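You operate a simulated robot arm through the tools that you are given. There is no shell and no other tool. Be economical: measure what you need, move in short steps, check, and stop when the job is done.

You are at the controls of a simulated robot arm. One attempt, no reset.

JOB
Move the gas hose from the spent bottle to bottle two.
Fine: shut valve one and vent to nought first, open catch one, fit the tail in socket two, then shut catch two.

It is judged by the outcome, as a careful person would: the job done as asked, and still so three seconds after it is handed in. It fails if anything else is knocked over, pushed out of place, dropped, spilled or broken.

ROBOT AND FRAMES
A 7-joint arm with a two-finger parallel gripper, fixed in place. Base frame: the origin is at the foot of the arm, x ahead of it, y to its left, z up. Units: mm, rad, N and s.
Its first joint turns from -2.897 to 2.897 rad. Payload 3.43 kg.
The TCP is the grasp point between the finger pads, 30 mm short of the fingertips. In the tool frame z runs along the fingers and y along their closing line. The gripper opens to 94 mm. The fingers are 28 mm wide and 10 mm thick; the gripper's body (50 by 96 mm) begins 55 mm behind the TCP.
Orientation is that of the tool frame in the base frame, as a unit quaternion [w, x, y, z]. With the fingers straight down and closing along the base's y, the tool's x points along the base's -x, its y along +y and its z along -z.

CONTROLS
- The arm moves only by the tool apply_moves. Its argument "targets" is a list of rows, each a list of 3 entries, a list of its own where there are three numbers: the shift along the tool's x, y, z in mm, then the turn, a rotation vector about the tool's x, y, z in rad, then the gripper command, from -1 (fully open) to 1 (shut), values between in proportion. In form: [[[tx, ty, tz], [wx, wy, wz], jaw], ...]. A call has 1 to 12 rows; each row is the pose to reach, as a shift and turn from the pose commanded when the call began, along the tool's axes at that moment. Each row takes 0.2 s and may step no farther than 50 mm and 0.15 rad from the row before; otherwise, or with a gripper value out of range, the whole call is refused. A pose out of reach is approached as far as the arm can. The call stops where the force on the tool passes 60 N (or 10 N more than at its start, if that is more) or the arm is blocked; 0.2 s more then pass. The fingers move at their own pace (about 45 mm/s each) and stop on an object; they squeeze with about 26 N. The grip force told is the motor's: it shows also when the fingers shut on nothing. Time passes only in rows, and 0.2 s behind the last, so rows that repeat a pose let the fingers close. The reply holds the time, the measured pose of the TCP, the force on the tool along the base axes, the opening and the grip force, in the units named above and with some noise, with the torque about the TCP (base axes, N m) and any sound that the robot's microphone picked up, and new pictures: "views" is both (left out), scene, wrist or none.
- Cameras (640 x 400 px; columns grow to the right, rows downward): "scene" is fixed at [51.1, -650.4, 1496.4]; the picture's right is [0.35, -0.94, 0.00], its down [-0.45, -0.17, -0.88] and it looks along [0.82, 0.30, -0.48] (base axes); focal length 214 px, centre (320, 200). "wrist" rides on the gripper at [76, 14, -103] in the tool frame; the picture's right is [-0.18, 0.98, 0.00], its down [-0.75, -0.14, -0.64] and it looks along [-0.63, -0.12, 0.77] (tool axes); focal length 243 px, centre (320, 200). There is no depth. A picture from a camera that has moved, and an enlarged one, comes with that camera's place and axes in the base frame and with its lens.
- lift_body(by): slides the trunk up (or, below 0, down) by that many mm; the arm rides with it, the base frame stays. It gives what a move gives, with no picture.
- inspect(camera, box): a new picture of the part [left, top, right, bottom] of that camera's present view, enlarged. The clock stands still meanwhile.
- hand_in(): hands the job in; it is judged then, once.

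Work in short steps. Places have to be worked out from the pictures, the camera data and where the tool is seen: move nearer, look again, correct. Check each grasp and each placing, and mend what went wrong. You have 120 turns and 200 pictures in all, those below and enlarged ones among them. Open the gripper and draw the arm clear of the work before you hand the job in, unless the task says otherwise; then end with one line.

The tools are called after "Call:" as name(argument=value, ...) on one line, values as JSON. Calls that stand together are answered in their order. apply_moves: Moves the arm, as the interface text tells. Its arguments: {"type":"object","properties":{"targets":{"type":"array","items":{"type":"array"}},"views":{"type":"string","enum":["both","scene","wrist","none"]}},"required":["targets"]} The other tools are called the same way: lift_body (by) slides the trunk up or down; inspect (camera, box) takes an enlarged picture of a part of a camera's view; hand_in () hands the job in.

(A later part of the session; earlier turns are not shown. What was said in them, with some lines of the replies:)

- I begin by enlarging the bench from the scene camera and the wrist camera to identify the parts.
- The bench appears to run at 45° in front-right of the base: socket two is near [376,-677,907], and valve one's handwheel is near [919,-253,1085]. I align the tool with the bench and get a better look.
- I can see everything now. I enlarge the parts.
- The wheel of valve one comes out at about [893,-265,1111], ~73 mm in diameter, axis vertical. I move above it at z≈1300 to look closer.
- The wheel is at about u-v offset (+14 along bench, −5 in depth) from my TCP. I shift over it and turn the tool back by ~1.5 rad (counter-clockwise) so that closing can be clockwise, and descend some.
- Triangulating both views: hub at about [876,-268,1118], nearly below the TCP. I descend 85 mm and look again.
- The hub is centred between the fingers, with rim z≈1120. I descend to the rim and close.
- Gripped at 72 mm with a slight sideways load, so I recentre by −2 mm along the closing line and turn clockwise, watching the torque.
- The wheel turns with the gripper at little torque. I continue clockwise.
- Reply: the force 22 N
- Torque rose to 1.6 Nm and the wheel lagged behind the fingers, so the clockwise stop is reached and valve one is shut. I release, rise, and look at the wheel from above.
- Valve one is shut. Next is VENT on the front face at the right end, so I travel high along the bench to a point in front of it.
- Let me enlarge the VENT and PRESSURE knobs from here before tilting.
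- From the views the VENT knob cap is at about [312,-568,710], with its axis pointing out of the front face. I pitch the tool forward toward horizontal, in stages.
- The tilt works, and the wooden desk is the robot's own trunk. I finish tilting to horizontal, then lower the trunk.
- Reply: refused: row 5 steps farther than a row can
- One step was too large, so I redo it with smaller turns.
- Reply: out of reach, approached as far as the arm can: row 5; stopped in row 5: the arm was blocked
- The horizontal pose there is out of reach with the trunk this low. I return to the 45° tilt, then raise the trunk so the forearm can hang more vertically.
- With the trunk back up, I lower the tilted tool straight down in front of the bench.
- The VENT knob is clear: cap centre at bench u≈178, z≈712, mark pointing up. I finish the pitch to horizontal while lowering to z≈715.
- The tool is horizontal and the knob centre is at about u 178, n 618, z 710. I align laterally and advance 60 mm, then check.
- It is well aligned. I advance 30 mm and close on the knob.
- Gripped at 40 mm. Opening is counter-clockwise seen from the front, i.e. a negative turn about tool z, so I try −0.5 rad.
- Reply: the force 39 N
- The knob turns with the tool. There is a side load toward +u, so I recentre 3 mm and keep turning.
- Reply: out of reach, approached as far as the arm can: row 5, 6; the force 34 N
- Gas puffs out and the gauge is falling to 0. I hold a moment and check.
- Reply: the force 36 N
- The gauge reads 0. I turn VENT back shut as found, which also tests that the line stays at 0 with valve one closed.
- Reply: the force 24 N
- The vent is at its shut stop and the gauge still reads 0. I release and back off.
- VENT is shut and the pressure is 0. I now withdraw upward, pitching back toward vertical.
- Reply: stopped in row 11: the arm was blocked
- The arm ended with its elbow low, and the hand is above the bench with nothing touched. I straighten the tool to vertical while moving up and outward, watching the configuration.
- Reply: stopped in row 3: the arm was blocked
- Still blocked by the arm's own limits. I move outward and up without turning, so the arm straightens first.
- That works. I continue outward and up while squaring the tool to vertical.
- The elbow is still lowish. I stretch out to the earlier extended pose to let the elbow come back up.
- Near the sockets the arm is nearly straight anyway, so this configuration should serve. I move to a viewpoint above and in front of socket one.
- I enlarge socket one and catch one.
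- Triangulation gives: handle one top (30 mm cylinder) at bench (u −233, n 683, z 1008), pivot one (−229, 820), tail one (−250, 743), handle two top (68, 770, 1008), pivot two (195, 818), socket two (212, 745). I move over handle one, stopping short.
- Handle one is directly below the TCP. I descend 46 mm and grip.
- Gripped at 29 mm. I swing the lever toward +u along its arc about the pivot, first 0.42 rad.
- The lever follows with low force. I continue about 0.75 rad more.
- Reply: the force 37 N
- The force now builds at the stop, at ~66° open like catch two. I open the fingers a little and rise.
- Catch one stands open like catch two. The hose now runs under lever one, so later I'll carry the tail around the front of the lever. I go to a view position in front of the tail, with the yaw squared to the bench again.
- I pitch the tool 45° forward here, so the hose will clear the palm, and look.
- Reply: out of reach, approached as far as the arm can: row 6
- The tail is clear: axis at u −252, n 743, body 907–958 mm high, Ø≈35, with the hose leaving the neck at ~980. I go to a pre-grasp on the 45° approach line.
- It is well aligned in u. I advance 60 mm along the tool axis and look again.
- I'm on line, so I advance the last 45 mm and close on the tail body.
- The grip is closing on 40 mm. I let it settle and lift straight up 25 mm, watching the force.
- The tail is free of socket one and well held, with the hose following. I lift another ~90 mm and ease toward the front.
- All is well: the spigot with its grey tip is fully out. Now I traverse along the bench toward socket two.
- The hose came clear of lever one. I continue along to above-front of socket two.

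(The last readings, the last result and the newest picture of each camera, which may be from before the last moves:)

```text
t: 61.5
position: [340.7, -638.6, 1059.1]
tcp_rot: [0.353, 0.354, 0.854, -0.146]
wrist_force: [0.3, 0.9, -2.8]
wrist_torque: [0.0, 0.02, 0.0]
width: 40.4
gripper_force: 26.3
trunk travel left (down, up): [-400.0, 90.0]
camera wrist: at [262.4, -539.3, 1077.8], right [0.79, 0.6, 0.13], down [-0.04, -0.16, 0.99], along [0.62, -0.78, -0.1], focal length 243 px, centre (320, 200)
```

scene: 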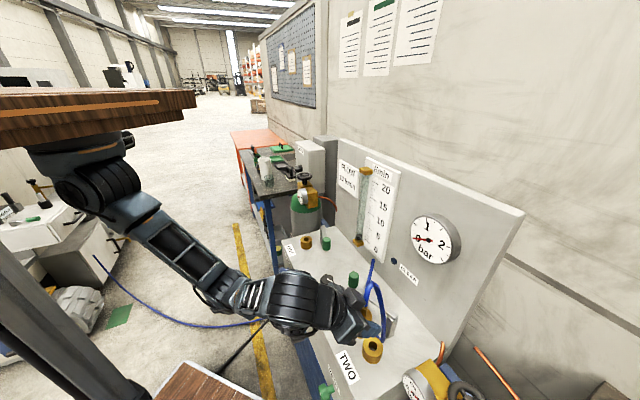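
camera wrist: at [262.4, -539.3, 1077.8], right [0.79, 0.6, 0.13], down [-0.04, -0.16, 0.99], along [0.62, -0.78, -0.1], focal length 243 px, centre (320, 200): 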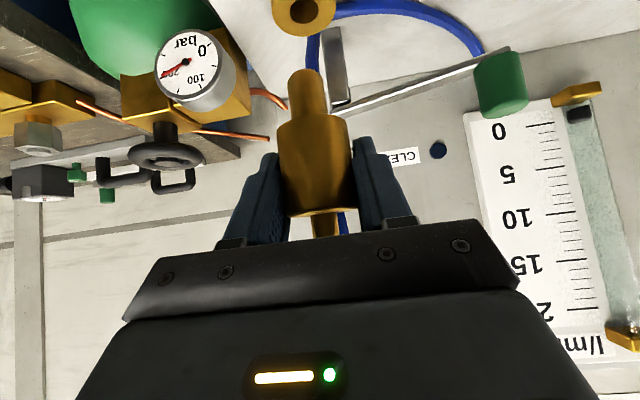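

The view matches the one in front of socket one to within ~2 px, so socket two's target TCP is about u 207.5, n 739. I move above it, to z≈1000, and inspect.

Call:
apply_moves(targets=[[[-16, 1.5, 16], [0, 0, 0], 1], [[-33, 3, 33], [0, 0, 0], 1], [[-13, 3, 52], [0, 0, 0], 1], [[6, 3, 72], [0, 0, 0], 1], [[6, 3, 72], [0, 0, 0], 1]])

Call:
inspect(camera="wrist", box=[220, 0, 420, 250])

Call:
inspect(camera="scene", box=[320, 290, 420, 370])

```text
t: 62.7
position: [377.0, -670.5, 1004.1]
tcp_rot: [0.353, 0.355, 0.854, -0.145]
wrist_force: [-0.3, -0.6, -2.9]
wrist_torque: [-0.01, 0.0, 0.02]
width: 40.5
gripper_force: 26.5
trunk travel left (down, up): [-400.0, 90.0]
camera wrist: at [298.1, -569.7, 1022.8], right [0.79, 0.6, 0.13], down [-0.04, -0.16, 0.99], along [0.61, -0.78, -0.1], focal length 243 px, centre (320, 200)
```

scene: 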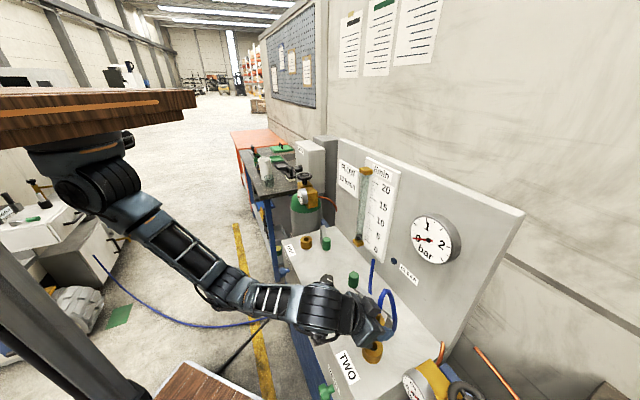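
wrist: 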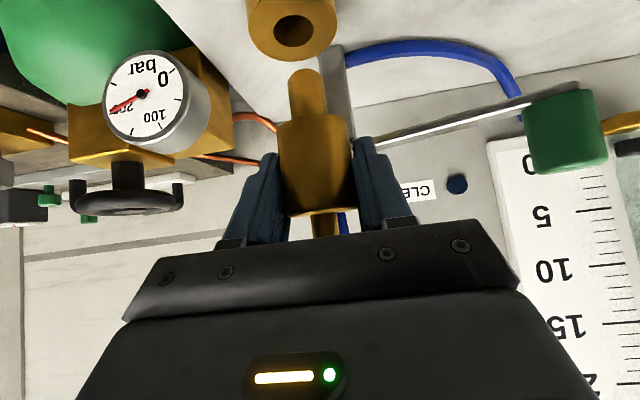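

```text
1.60 times, centred on (320, 125) of wrist
camera zoom: at [298.1, -569.7, 1022.8], right [0.79, 0.6, 0.13], down [-0.04, -0.16, 0.99], along [0.61, -0.78, -0.1], focal length 388 px, centre (320, 320)
```

zoom: 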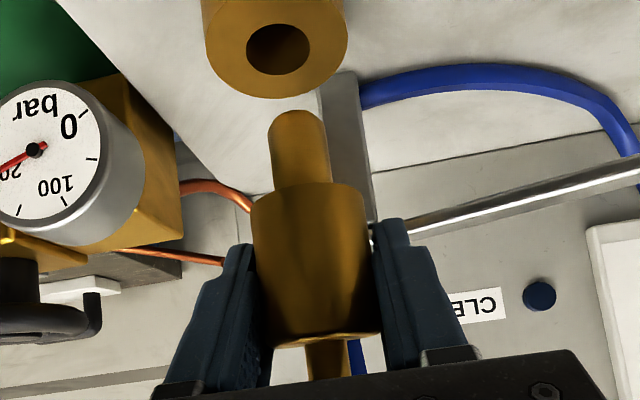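

```text
5.00 times, centred on (370, 330) of scene
camera zoom: at [51.1, -650.4, 1496.4], right [0.35, -0.94, 0.0], down [-0.45, -0.17, -0.88], along [0.82, 0.3, -0.48], focal length 1072 px, centre (70, -450)
```

zoom: 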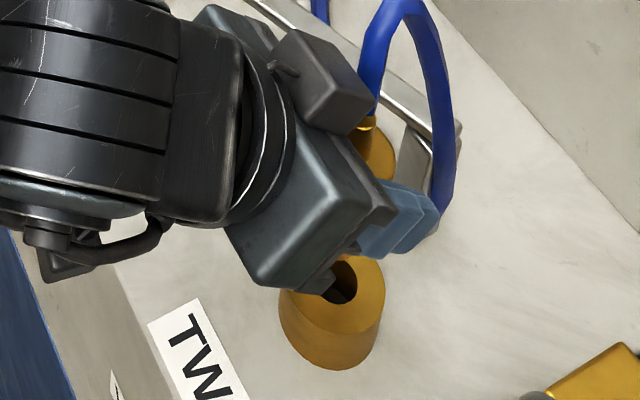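

Calibrating against socket one, the TCP is within ~1 mm of the socket two axis. I descend slowly to 28 mm below this height and check the force.

Call:
apply_moves(targets=[[[6, 0, 6.5], [0, 0, 0], 1], [[11, 0, 11.7], [0, 0, 0], 1], [[16, 0, 16.7], [0, 0, 0], 1], [[20, 0, 20.7], [0, 0, 0], 1]])

Call:
inspect(camera="wrist", box=[220, 0, 420, 250])

```text
t: 63.7
position: [377.2, -669.0, 975.7]
tcp_rot: [0.353, 0.354, 0.854, -0.145]
wrist_force: [0.2, -0.3, -2.3]
wrist_torque: [0.02, 0.01, 0.05]
width: 40.4
gripper_force: 26.3
trunk travel left (down, up): [-400.0, 90.0]
camera wrist: at [297.8, -569.5, 993.3], right [0.79, 0.6, 0.13], down [-0.05, -0.16, 0.99], along [0.61, -0.78, -0.1], focal length 243 px, centre (320, 200)
```

scene: 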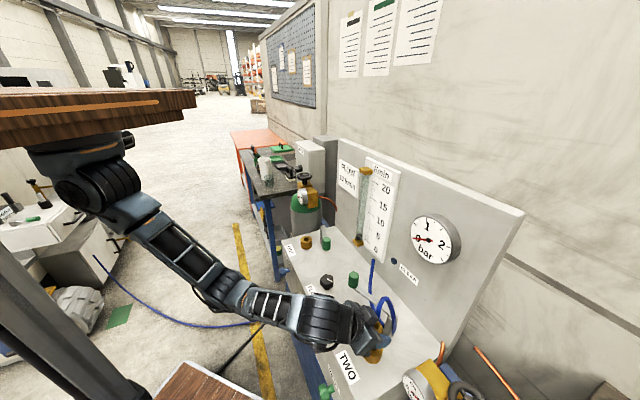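
wrist: 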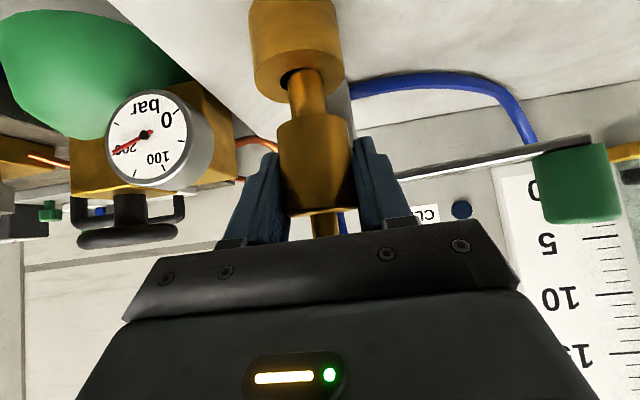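

```text
1.60 times, centred on (320, 125) of wrist
camera zoom: at [297.8, -569.5, 993.3], right [0.79, 0.6, 0.13], down [-0.05, -0.16, 0.99], along [0.61, -0.78, -0.1], focal length 388 px, centre (320, 320)
```

zoom: 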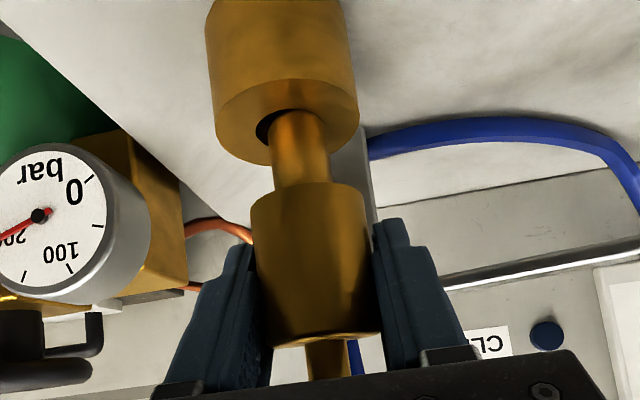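

The spigot has entered with no side force. I continue down to the seated height, 947.

Call:
apply_moves(targets=[[[5, -0.5, 5], [0, 0, 0], 1], [[10, -0.7, 10], [0, 0, 0], 1], [[15, -0.7, 15], [0, 0, 0], 1], [[20, -0.7, 20], [0, 0, 0], 1]])

Call:
inspect(camera="wrist", box=[220, 0, 420, 250])

```text
t: 64.7
position: [376.3, -670.3, 948.7]
tcp_rot: [0.353, 0.355, 0.853, -0.146]
wrist_force: [4.6, -13.9, 4.7]
wrist_torque: [-0.41, -0.16, -0.02]
width: 40.1
gripper_force: 26.2
trunk travel left (down, up): [-400.0, 90.0]
camera wrist: at [297.4, -570.6, 965.7], right [0.79, 0.6, 0.13], down [-0.05, -0.16, 0.99], along [0.61, -0.78, -0.1], focal length 243 px, centre (320, 200)
```

scene: 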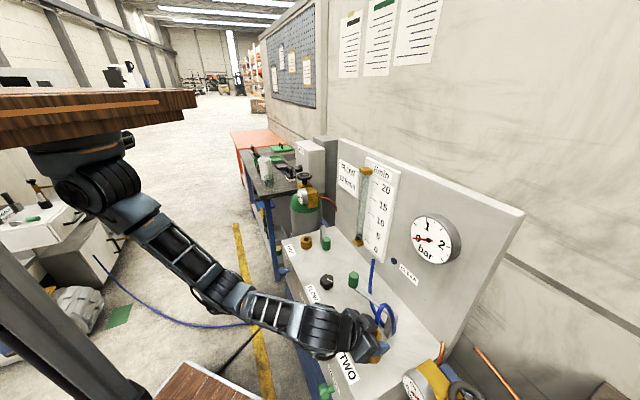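
wrist: 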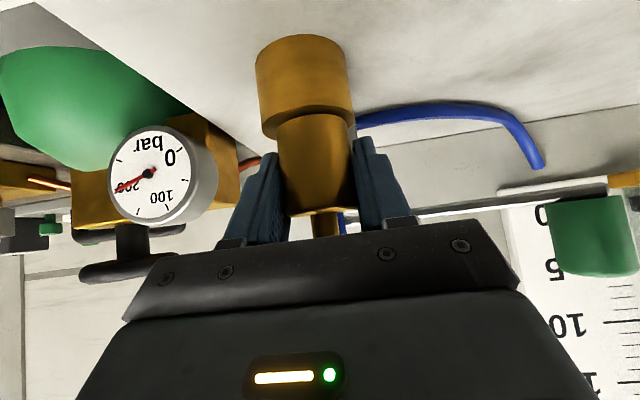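

```text
1.60 times, centred on (320, 125) of wrist
camera zoom: at [297.4, -570.6, 965.7], right [0.79, 0.6, 0.13], down [-0.05, -0.16, 0.99], along [0.61, -0.78, -0.1], focal length 388 px, centre (320, 320)
```

zoom: 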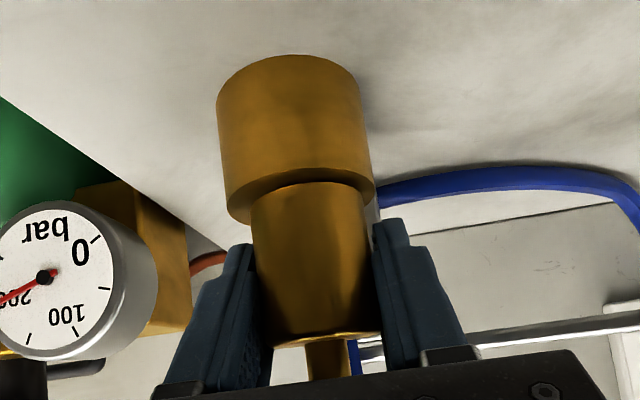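

The body is practically on the socket face, at 948.7. I press 3 mm more, then open.

Call:
apply_moves(targets=[[[1.1, -0.4, 1.1], [0, 0, 0], 1], [[2.2, -0.8, 2.2], [0, 0, 0], 1], [[2.2, -0.8, 2.2], [0, 0, 0], 1]], views="none")

```text
t: 65.5
position: [376.4, -670.6, 947.7]
tcp_rot: [0.355, 0.353, 0.853, -0.148]
wrist_force: [3.4, -6.4, 32.9]
wrist_torque: [-0.01, 0.02, 0.03]
width: 40.5
gripper_force: 26.5
trunk travel left (down, up): [-400.0, 90.0]
```

A 33 N reaction shows it is fully seated. I open and back out along the tool axis.

Call:
apply_moves(targets=[[[0, 0, 0], [0, 0, 0], -0.3], [[0, 0, 0], [0, 0, 0], -0.3], [[0, 0, -30], [0, 0, 0], -0.3], [[0, 0, -70], [0, 0, 0], -0.3], [[0, 0, -110], [0, 0, 0], -0.3]])

Call:
inspect(camera="scene", box=[320, 260, 420, 360])

```text
t: 66.7
position: [319.1, -614.7, 1019.6]
tcp_rot: [0.352, 0.355, 0.854, -0.144]
wrist_force: [0.8, -0.7, -0.8]
wrist_torque: [-0.03, 0.03, -0.01]
width: 60.9
gripper_force: 0.1
trunk travel left (down, up): [-400.0, 90.0]
camera wrist: at [240.8, -515.5, 1038.5], right [0.79, 0.6, 0.13], down [-0.04, -0.16, 0.99], along [0.61, -0.78, -0.1], focal length 243 px, centre (320, 200)
```

scene: 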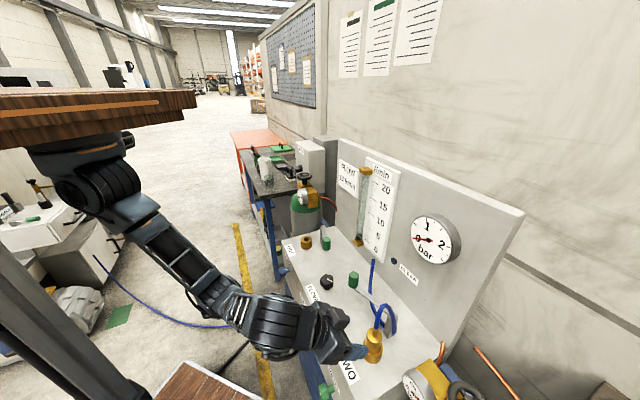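
wrist: 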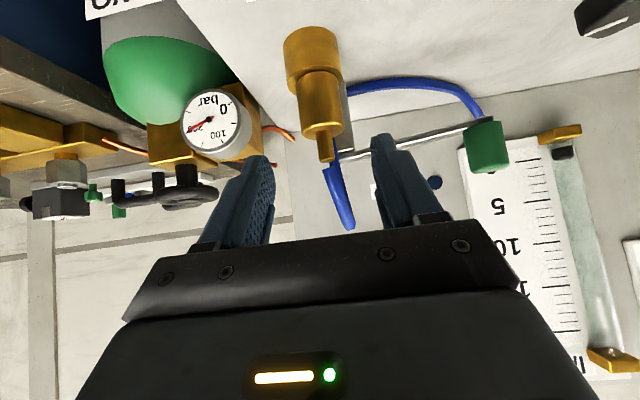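

```text
4.00 times, centred on (370, 310) of scene
camera zoom: at [51.1, -650.4, 1496.4], right [0.35, -0.94, 0.0], down [-0.45, -0.17, -0.88], along [0.82, 0.3, -0.48], focal length 858 px, centre (120, -240)
```

zoom: 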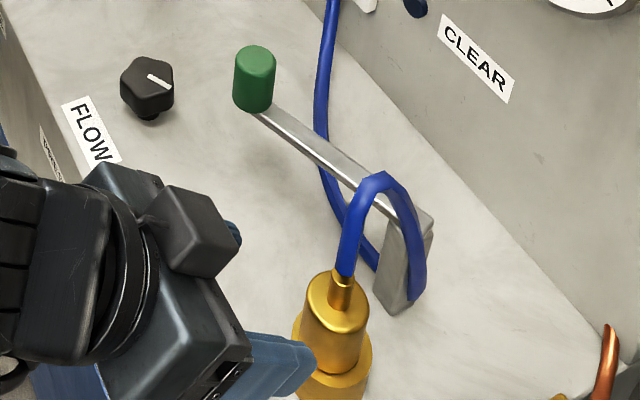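

The tail sits in socket two. Now catch two: I pitch the tool back to vertical while rising and moving toward handle two.

Call:
apply_moves(targets=[[[-14, 15, -14], [0, 0.13, 0], -0.3], [[-28, 35, -28], [0, 0.26, 0], -0.3], [[-42, 55, -42], [0, 0.39, 0], -0.3], [[-56, 75, -56], [0, 0.52, 0], -0.3], [[-70, 95, -65], [0, 0.65, 0], -0.3], [[-85, 115, -70], [0, 0.785, 0], -0.3]])

```text
t: 68.1
position: [408.8, -543.0, 1131.9]
tcp_rot: [-0.001, 0.384, 0.923, 0.001]
wrist_force: [0.8, -0.1, -0.2]
wrist_torque: [0.01, 0.04, -0.01]
width: 61.2
gripper_force: 0.0
trunk travel left (down, up): [-400.0, 90.0]
camera wrist: at [364.9, -478.4, 1233.3], right [0.83, 0.56, 0.0], down [0.43, -0.64, 0.64], along [0.36, -0.53, -0.77], focal length 243 px, centre (320, 200)
```

scene: 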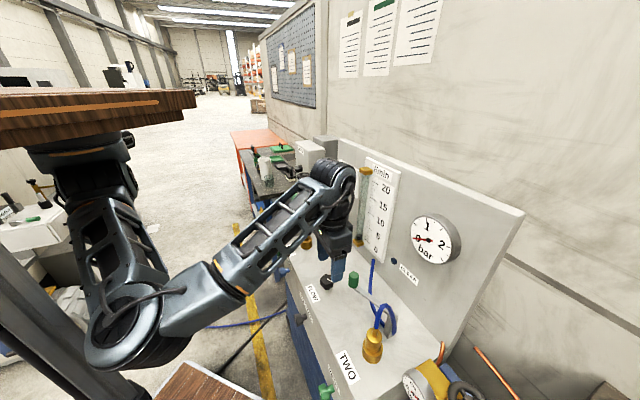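
wrist: 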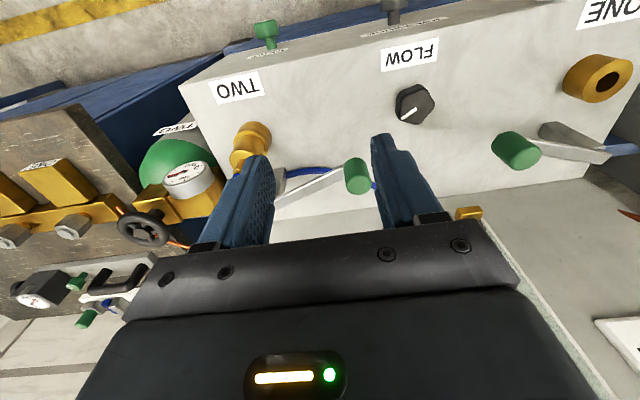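

Handle two is at (68, 768, top 1008). I move above it at z≈1045 with the yaw turned +0.6, so that the swing ends near −0.6.

Call:
apply_moves(targets=[[[-20, 6, 10], [0, 0, 0.12], -0.3], [[-40, 12, 20], [0, 0, 0.24], -0.3], [[-60, 18, 35], [0, 0, 0.36], -0.3], [[-78, 23, 55], [0, 0, 0.48], -0.3], [[-95, 27, 82], [0, 0, 0.6], -0.3]])

```text
t: 69.3
position: [496.0, -591.0, 1049.3]
tcp_rot: [-0.001, 0.639, 0.769, 0.001]
wrist_force: [0.1, 0.2, 0.4]
wrist_torque: [0.01, 0.01, 0.01]
width: 60.8
gripper_force: 0.1
trunk travel left (down, up): [-400.0, 90.0]
camera wrist: at [495.9, -512.6, 1151.6], right [1.0, 0.0, 0.0], down [0.0, -0.77, 0.64], along [0.0, -0.64, -0.77], focal length 243 px, centre (320, 200)
```

scene: 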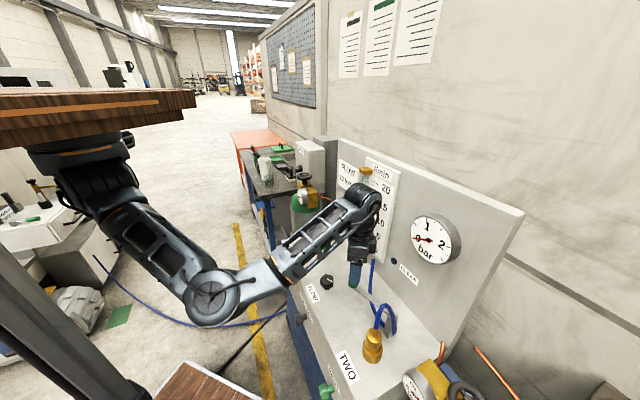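
wrist: 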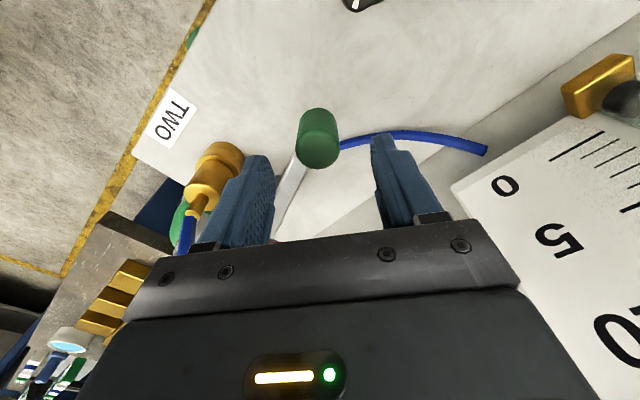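

The handle is exactly below. I descend and grip.

Call:
apply_moves(targets=[[[0, 0, 25], [0, 0, 0], -0.3], [[0, 0, 52], [0, 0, 0], -0.3], [[0, 0, 52], [0, 0, 0], 1], [[0, 0, 52], [0, 0, 0], 1], [[0, 0, 52], [0, 0, 0], 1]], views="wrist")

```text
t: 70.5
position: [491.9, -591.7, 997.1]
tcp_rot: [-0.001, 0.641, 0.767, 0.001]
wrist_force: [-32.5, 0.9, -3.1]
wrist_torque: [0.22, 1.36, -1.25]
width: 35.0
gripper_force: 40.3
trunk travel left (down, up): [-400.0, 90.0]
camera wrist: at [493.1, -513.7, 1099.3], right [1.0, -0.01, 0.0], down [0.0, -0.77, 0.64], along [-0.01, -0.64, -0.77], focal length 243 px, centre (320, 200)
```

wrist: 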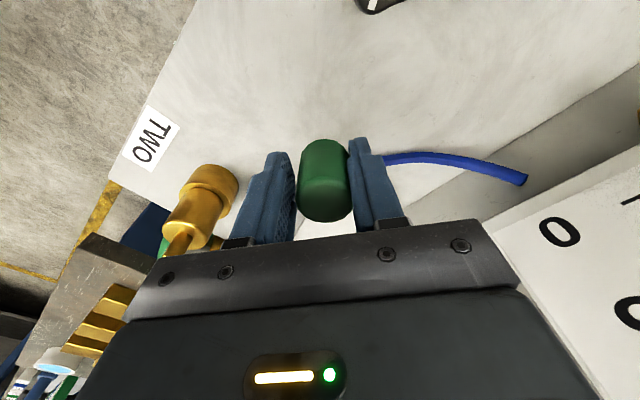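

The left finger tip is bearing on the lever, not the handle (width 35, 32 N side force). I reopen, rise 8 mm, and regrip.

Call:
apply_moves(targets=[[[0, 0, 0], [0, 0, 0], -0.3], [[0, 0, 0], [0, 0, 0], -0.3], [[0, 0, -8], [0, 0, 0], -0.3], [[0, 0, -8], [0, 0, 0], 1], [[0, 0, -8], [0, 0, 0], 1], [[0, 0, -8], [0, 0, 0], 1]], views="wrist")

```text
t: 71.9
position: [494.1, -590.6, 1005.3]
tcp_rot: [-0.001, 0.641, 0.768, 0.001]
wrist_force: [-11.6, -0.8, -1.6]
wrist_torque: [0.35, 0.24, -0.31]
width: 29.4
gripper_force: 34.9
trunk travel left (down, up): [-400.0, 90.0]
camera wrist: at [495.0, -513.0, 1107.5], right [1.0, 0.0, 0.0], down [0.0, -0.77, 0.64], along [0.0, -0.64, -0.77], focal length 243 px, centre (320, 200)
```

wrist: 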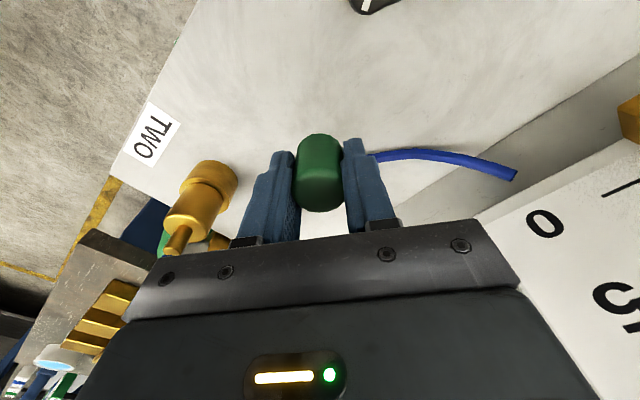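

Gripped properly at 29.4 mm. I swing the lever on its arc toward the tail, first half.

Call:
apply_moves(targets=[[[9.3, -16.4, 0], [0, 0, -0.14], 1], [[16.2, -34.1, 0], [0, 0, -0.28], 1], [[20.6, -52.3, 0], [0, 0, -0.42], 1], [[22.3, -71.2, 0], [0, 0, -0.56], 1]], views="both")

```text
t: 72.9
position: [421.3, -578.9, 1005.2]
tcp_rot: [0.0, 0.399, 0.917, 0.003]
wrist_force: [-3.1, 28.0, -1.9]
wrist_torque: [-0.25, -0.14, 0.04]
width: 28.9
gripper_force: 45.2
trunk travel left (down, up): [-400.0, 90.0]
camera wrist: at [380.6, -514.0, 1107.7], right [0.85, 0.53, 0.0], down [0.41, -0.65, 0.64], along [0.34, -0.54, -0.77], focal length 243 px, centre (320, 200)
```

scene: 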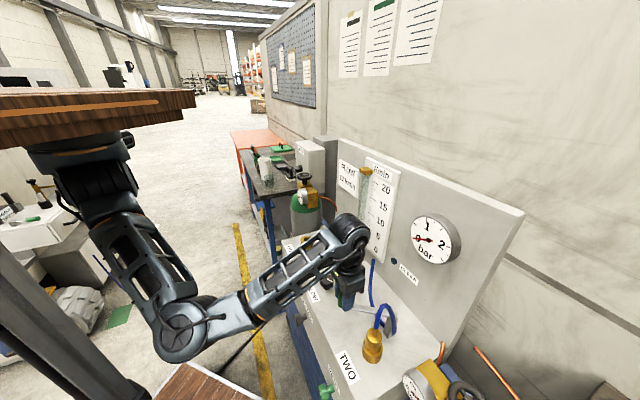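
wrist: 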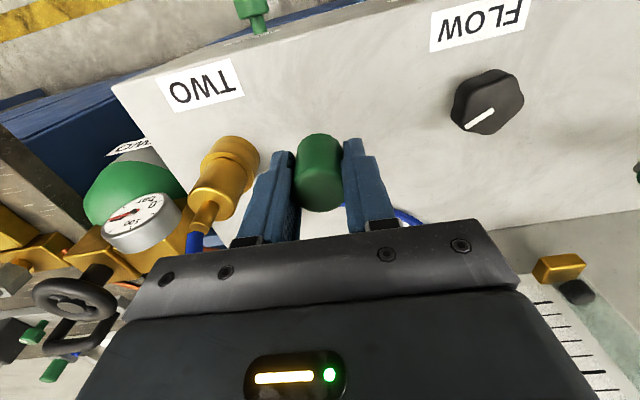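

The lever follows, with a 28 N outward radial load, so I enlarge the arc by 2.5 mm and continue toward closed.

Call:
apply_moves(targets=[[[11.6, -15.2, 0], [0, 0, -0.14], 1], [[18.7, -33.1, 0], [0, 0, -0.28], 1], [[23.4, -51.9, 0], [0, 0, -0.42], 1]], views="wrist")

Call:
inspect(camera="scene", box=[320, 260, 420, 360])

```text
t: 73.7
position: [368.4, -599.5, 1004.1]
tcp_rot: [0.0, 0.201, 0.98, 0.0]
wrist_force: [-0.6, 4.6, -10.2]
wrist_torque: [-0.11, -0.26, 0.2]
width: 29.1
gripper_force: 45.5
trunk travel left (down, up): [-400.0, 90.0]
camera wrist: at [303.4, -556.1, 1107.4], right [0.56, 0.83, 0.0], down [0.64, -0.43, 0.64], along [0.53, -0.36, -0.77], focal length 243 px, centre (320, 200)
```

wrist: 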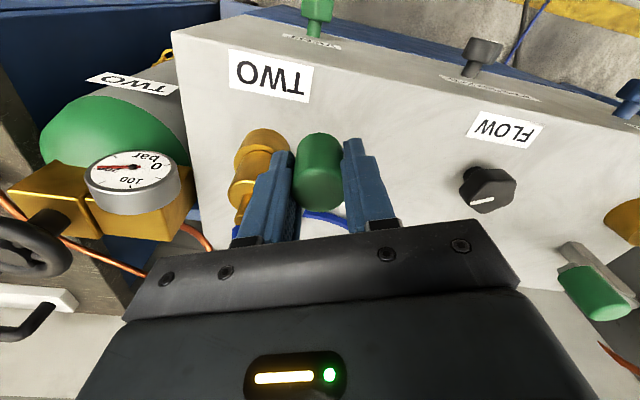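

```text
4.00 times, centred on (370, 310) of scene
camera zoom: at [51.1, -650.4, 1496.4], right [0.35, -0.94, 0.0], down [-0.45, -0.17, -0.88], along [0.82, 0.3, -0.48], focal length 858 px, centre (120, -240)
```

zoom: 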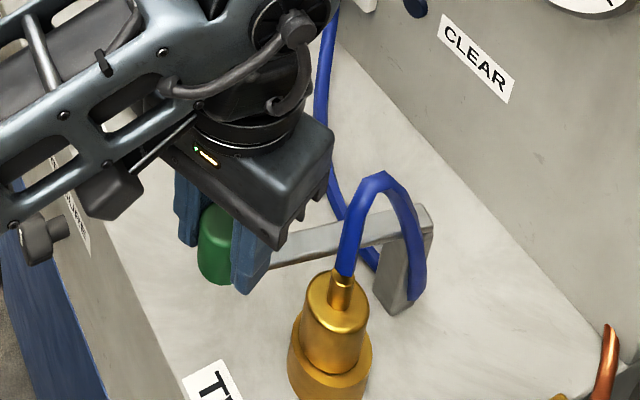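

Nearly there. I finish the swing with the yaw held, so the finger stays clear of the tail.

Call:
apply_moves(targets=[[[5, -8.5, 0], [0, 0, 0], 1], [[9.5, -16.6, 0], [0, 0, 0], 1], [[11.8, -21, 0], [0, 0, 0], 1], [[13.4, -25.4, 0], [0, 0, 0], 1]], views="wrist")

Call:
inspect(camera="scene", box=[320, 260, 420, 360])

```text
t: 74.7
position: [346.0, -616.0, 1006.4]
tcp_rot: [0.0, 0.2, 0.98, 0.0]
wrist_force: [3.3, 12.5, 2.1]
wrist_torque: [-0.73, -0.01, 0.14]
width: 29.1
gripper_force: 45.1
trunk travel left (down, up): [-400.0, 90.0]
camera wrist: at [282.1, -573.1, 1107.9], right [0.56, 0.83, 0.0], down [0.64, -0.43, 0.64], along [0.53, -0.36, -0.77], focal length 243 px, centre (320, 200)
```

wrist: 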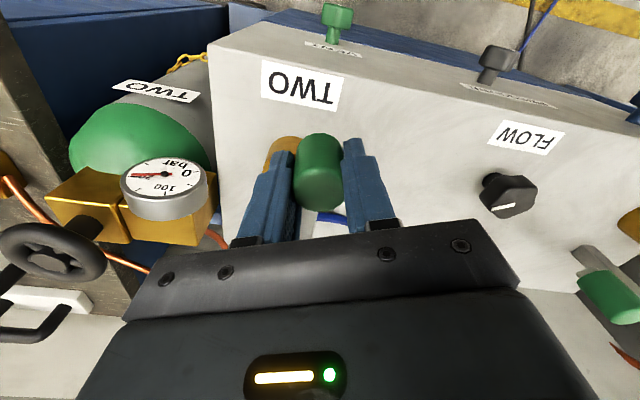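

```text
4.00 times, centred on (370, 310) of scene
camera zoom: at [51.1, -650.4, 1496.4], right [0.35, -0.94, 0.0], down [-0.45, -0.17, -0.88], along [0.82, 0.3, -0.48], focal length 858 px, centre (120, -240)
```

zoom: 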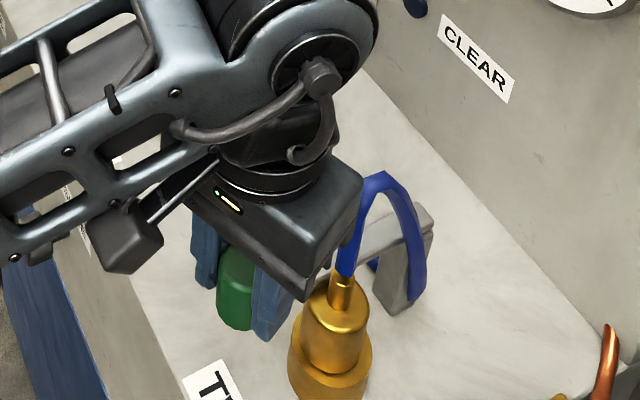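

At u 191 some resistance is building. I press a few mm further to find the stop.

Call:
apply_moves(targets=[[[1.2, -3, 0], [0, 0, 0], 1], [[2.4, -6, 0], [0, 0, 0], 1], [[2.4, -6, 0], [0, 0, 0], 1]], views="none")

```text
t: 75.5
position: [347.0, -616.1, 1006.0]
tcp_rot: [0.002, 0.195, 0.981, 0.006]
wrist_force: [9.4, 34.1, 12.7]
wrist_torque: [-0.25, 0.03, 0.26]
width: 29.4
gripper_force: 45.3
trunk travel left (down, up): [-400.0, 90.0]
stopped in row 3: the force on the tool passed its limit at 64 N (the readings are from after the stop); the commanded pose is now the measured one
```

The lever is against its stop (it did not move, and the force rose), so catch two is shut. I release slightly and rise.

Call:
apply_moves(targets=[[[0, 0, 0], [0, 0, 0], 0.1], [[0, 0, 0], [0, 0, 0], 0.1], [[0, 0, -40], [0, 0, 0], 0.1], [[0, 0, -80], [0, 0, 0], 0.1], [[30, 0, -120], [0, 0, 0], 0.1]])

Call:
inspect(camera="scene", box=[320, 260, 420, 360])

Call:
inspect(camera="wrist", box=[220, 60, 400, 220])

```text
t: 76.7
position: [319.5, -607.6, 1122.1]
tcp_rot: [0.001, 0.194, 0.981, 0.006]
wrist_force: [0.2, 0.4, 0.2]
wrist_torque: [0.02, 0.02, 0.0]
width: 42.3
gripper_force: 0.0
trunk travel left (down, up): [-400.0, 90.0]
camera wrist: at [255.0, -566.8, 1224.9], right [0.55, 0.84, 0.01], down [0.64, -0.43, 0.64], along [0.54, -0.34, -0.77], focal length 243 px, centre (320, 200)
```

scene: 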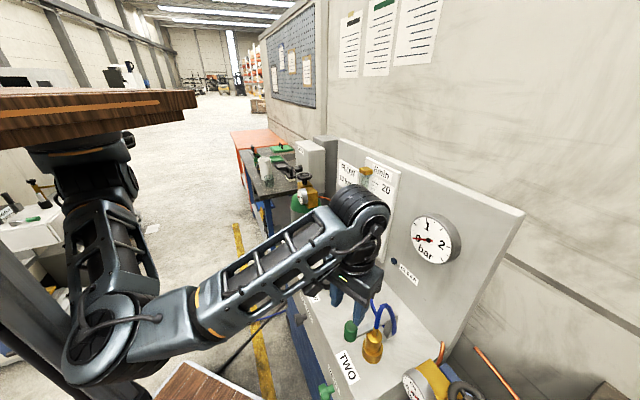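
wrist: 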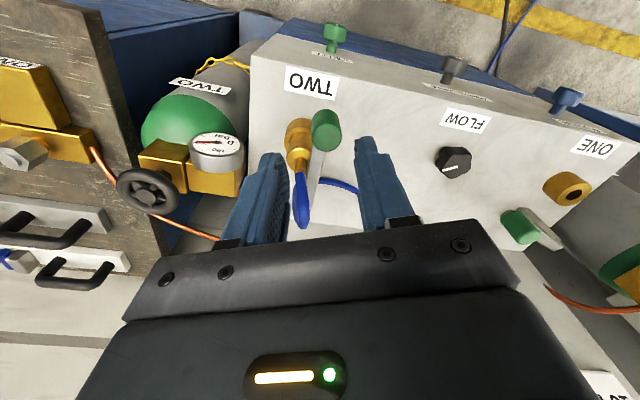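

```text
4.00 times, centred on (370, 310) of scene
camera zoom: at [51.1, -650.4, 1496.4], right [0.35, -0.94, 0.0], down [-0.45, -0.17, -0.88], along [0.82, 0.3, -0.48], focal length 858 px, centre (120, -240)
```

zoom: 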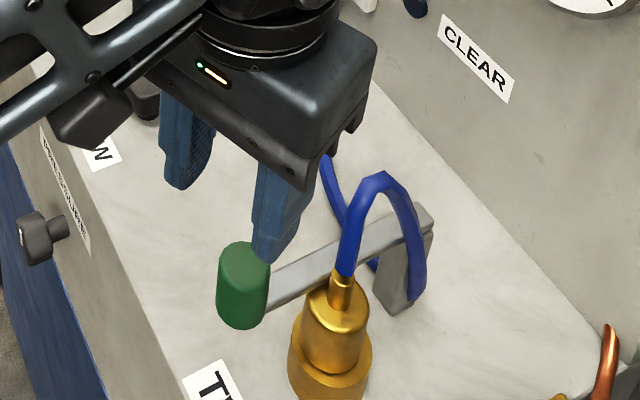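

```text
2.50 times, centred on (310, 140) of wrist
camera zoom: at [255.0, -566.8, 1224.9], right [0.55, 0.84, 0.01], down [0.64, -0.43, 0.64], along [0.54, -0.34, -0.77], focal length 606 px, centre (345, 350)
```

zoom: 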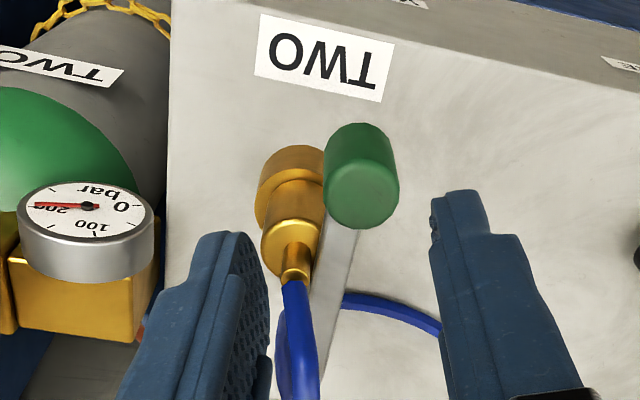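

Catch two lies against the tail just as catch one did originally. I open fully, draw the arm up clear, and do a last check.

Call:
apply_moves(targets=[[[0, 0, -40], [0, 0, 0], -1], [[0, 20, -80], [0, 0, 0], -1], [[0, 50, -120], [0, 0, 0], -1], [[0, 90, -140], [0, 0, 0], -1], [[0, 130, -150], [0, 0, 0], -1]])

Call:
inspect(camera="scene", box=[280, 180, 480, 380])

```text
t: 78.1
position: [409.5, -483.0, 1272.7]
tcp_rot: [0.003, 0.153, 0.988, 0.011]
wrist_force: [-0.9, -0.7, 0.2]
wrist_torque: [0.0, 0.01, 0.0]
width: 94.2
gripper_force: 0.0
trunk travel left (down, up): [-400.0, 90.0]
stopped in row 5: the arm was blocked; the commanded pose is now the measured one
camera wrist: at [340.9, -447.6, 1373.8], right [0.47, 0.88, 0.02], down [0.67, -0.38, 0.64], along [0.57, -0.29, -0.77], focal length 243 px, centre (320, 200)
```

scene: 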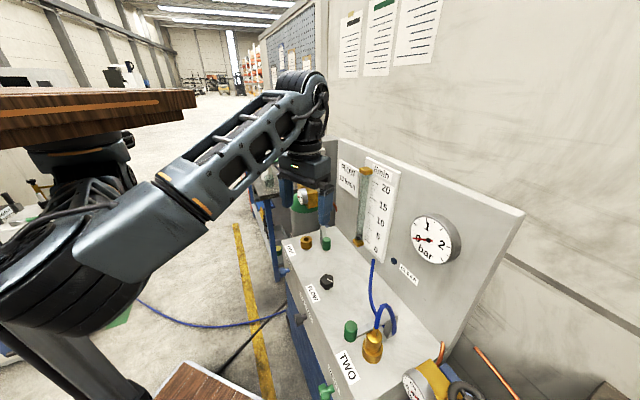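
wrist: 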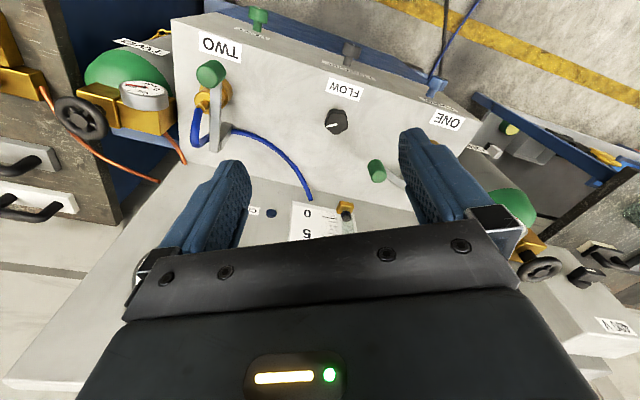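

```text
2.00 times, centred on (380, 280) of scene
camera zoom: at [51.1, -650.4, 1496.4], right [0.35, -0.94, 0.0], down [-0.45, -0.17, -0.88], along [0.82, 0.3, -0.48], focal length 429 px, centre (200, 40)
```

zoom: 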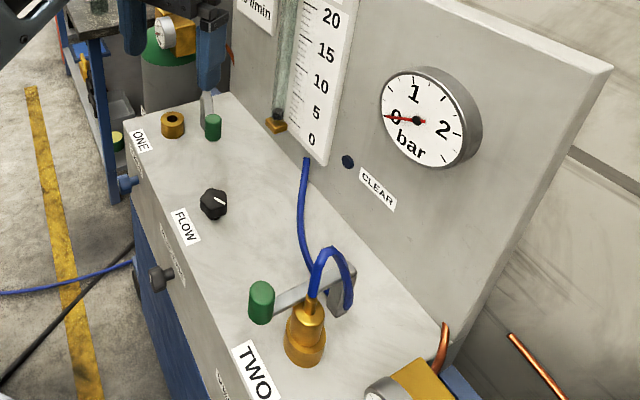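

Everything is in place: gauge at 0, socket one empty with catch one open, tail in socket two with catch two shut, and the arm clear and gripper open. I hand it in.

Call:
hand_in()

```text
The job is handed in.
```

The hose is moved to bottle two: valve one is shut, the line was vented to nought and the gauge still reads 0, the tail is seated in socket two, and catch two is shut. I turned VENT back shut afterwards, catch one is left open, and the CLEAR lamp went out during venting and stayed off.
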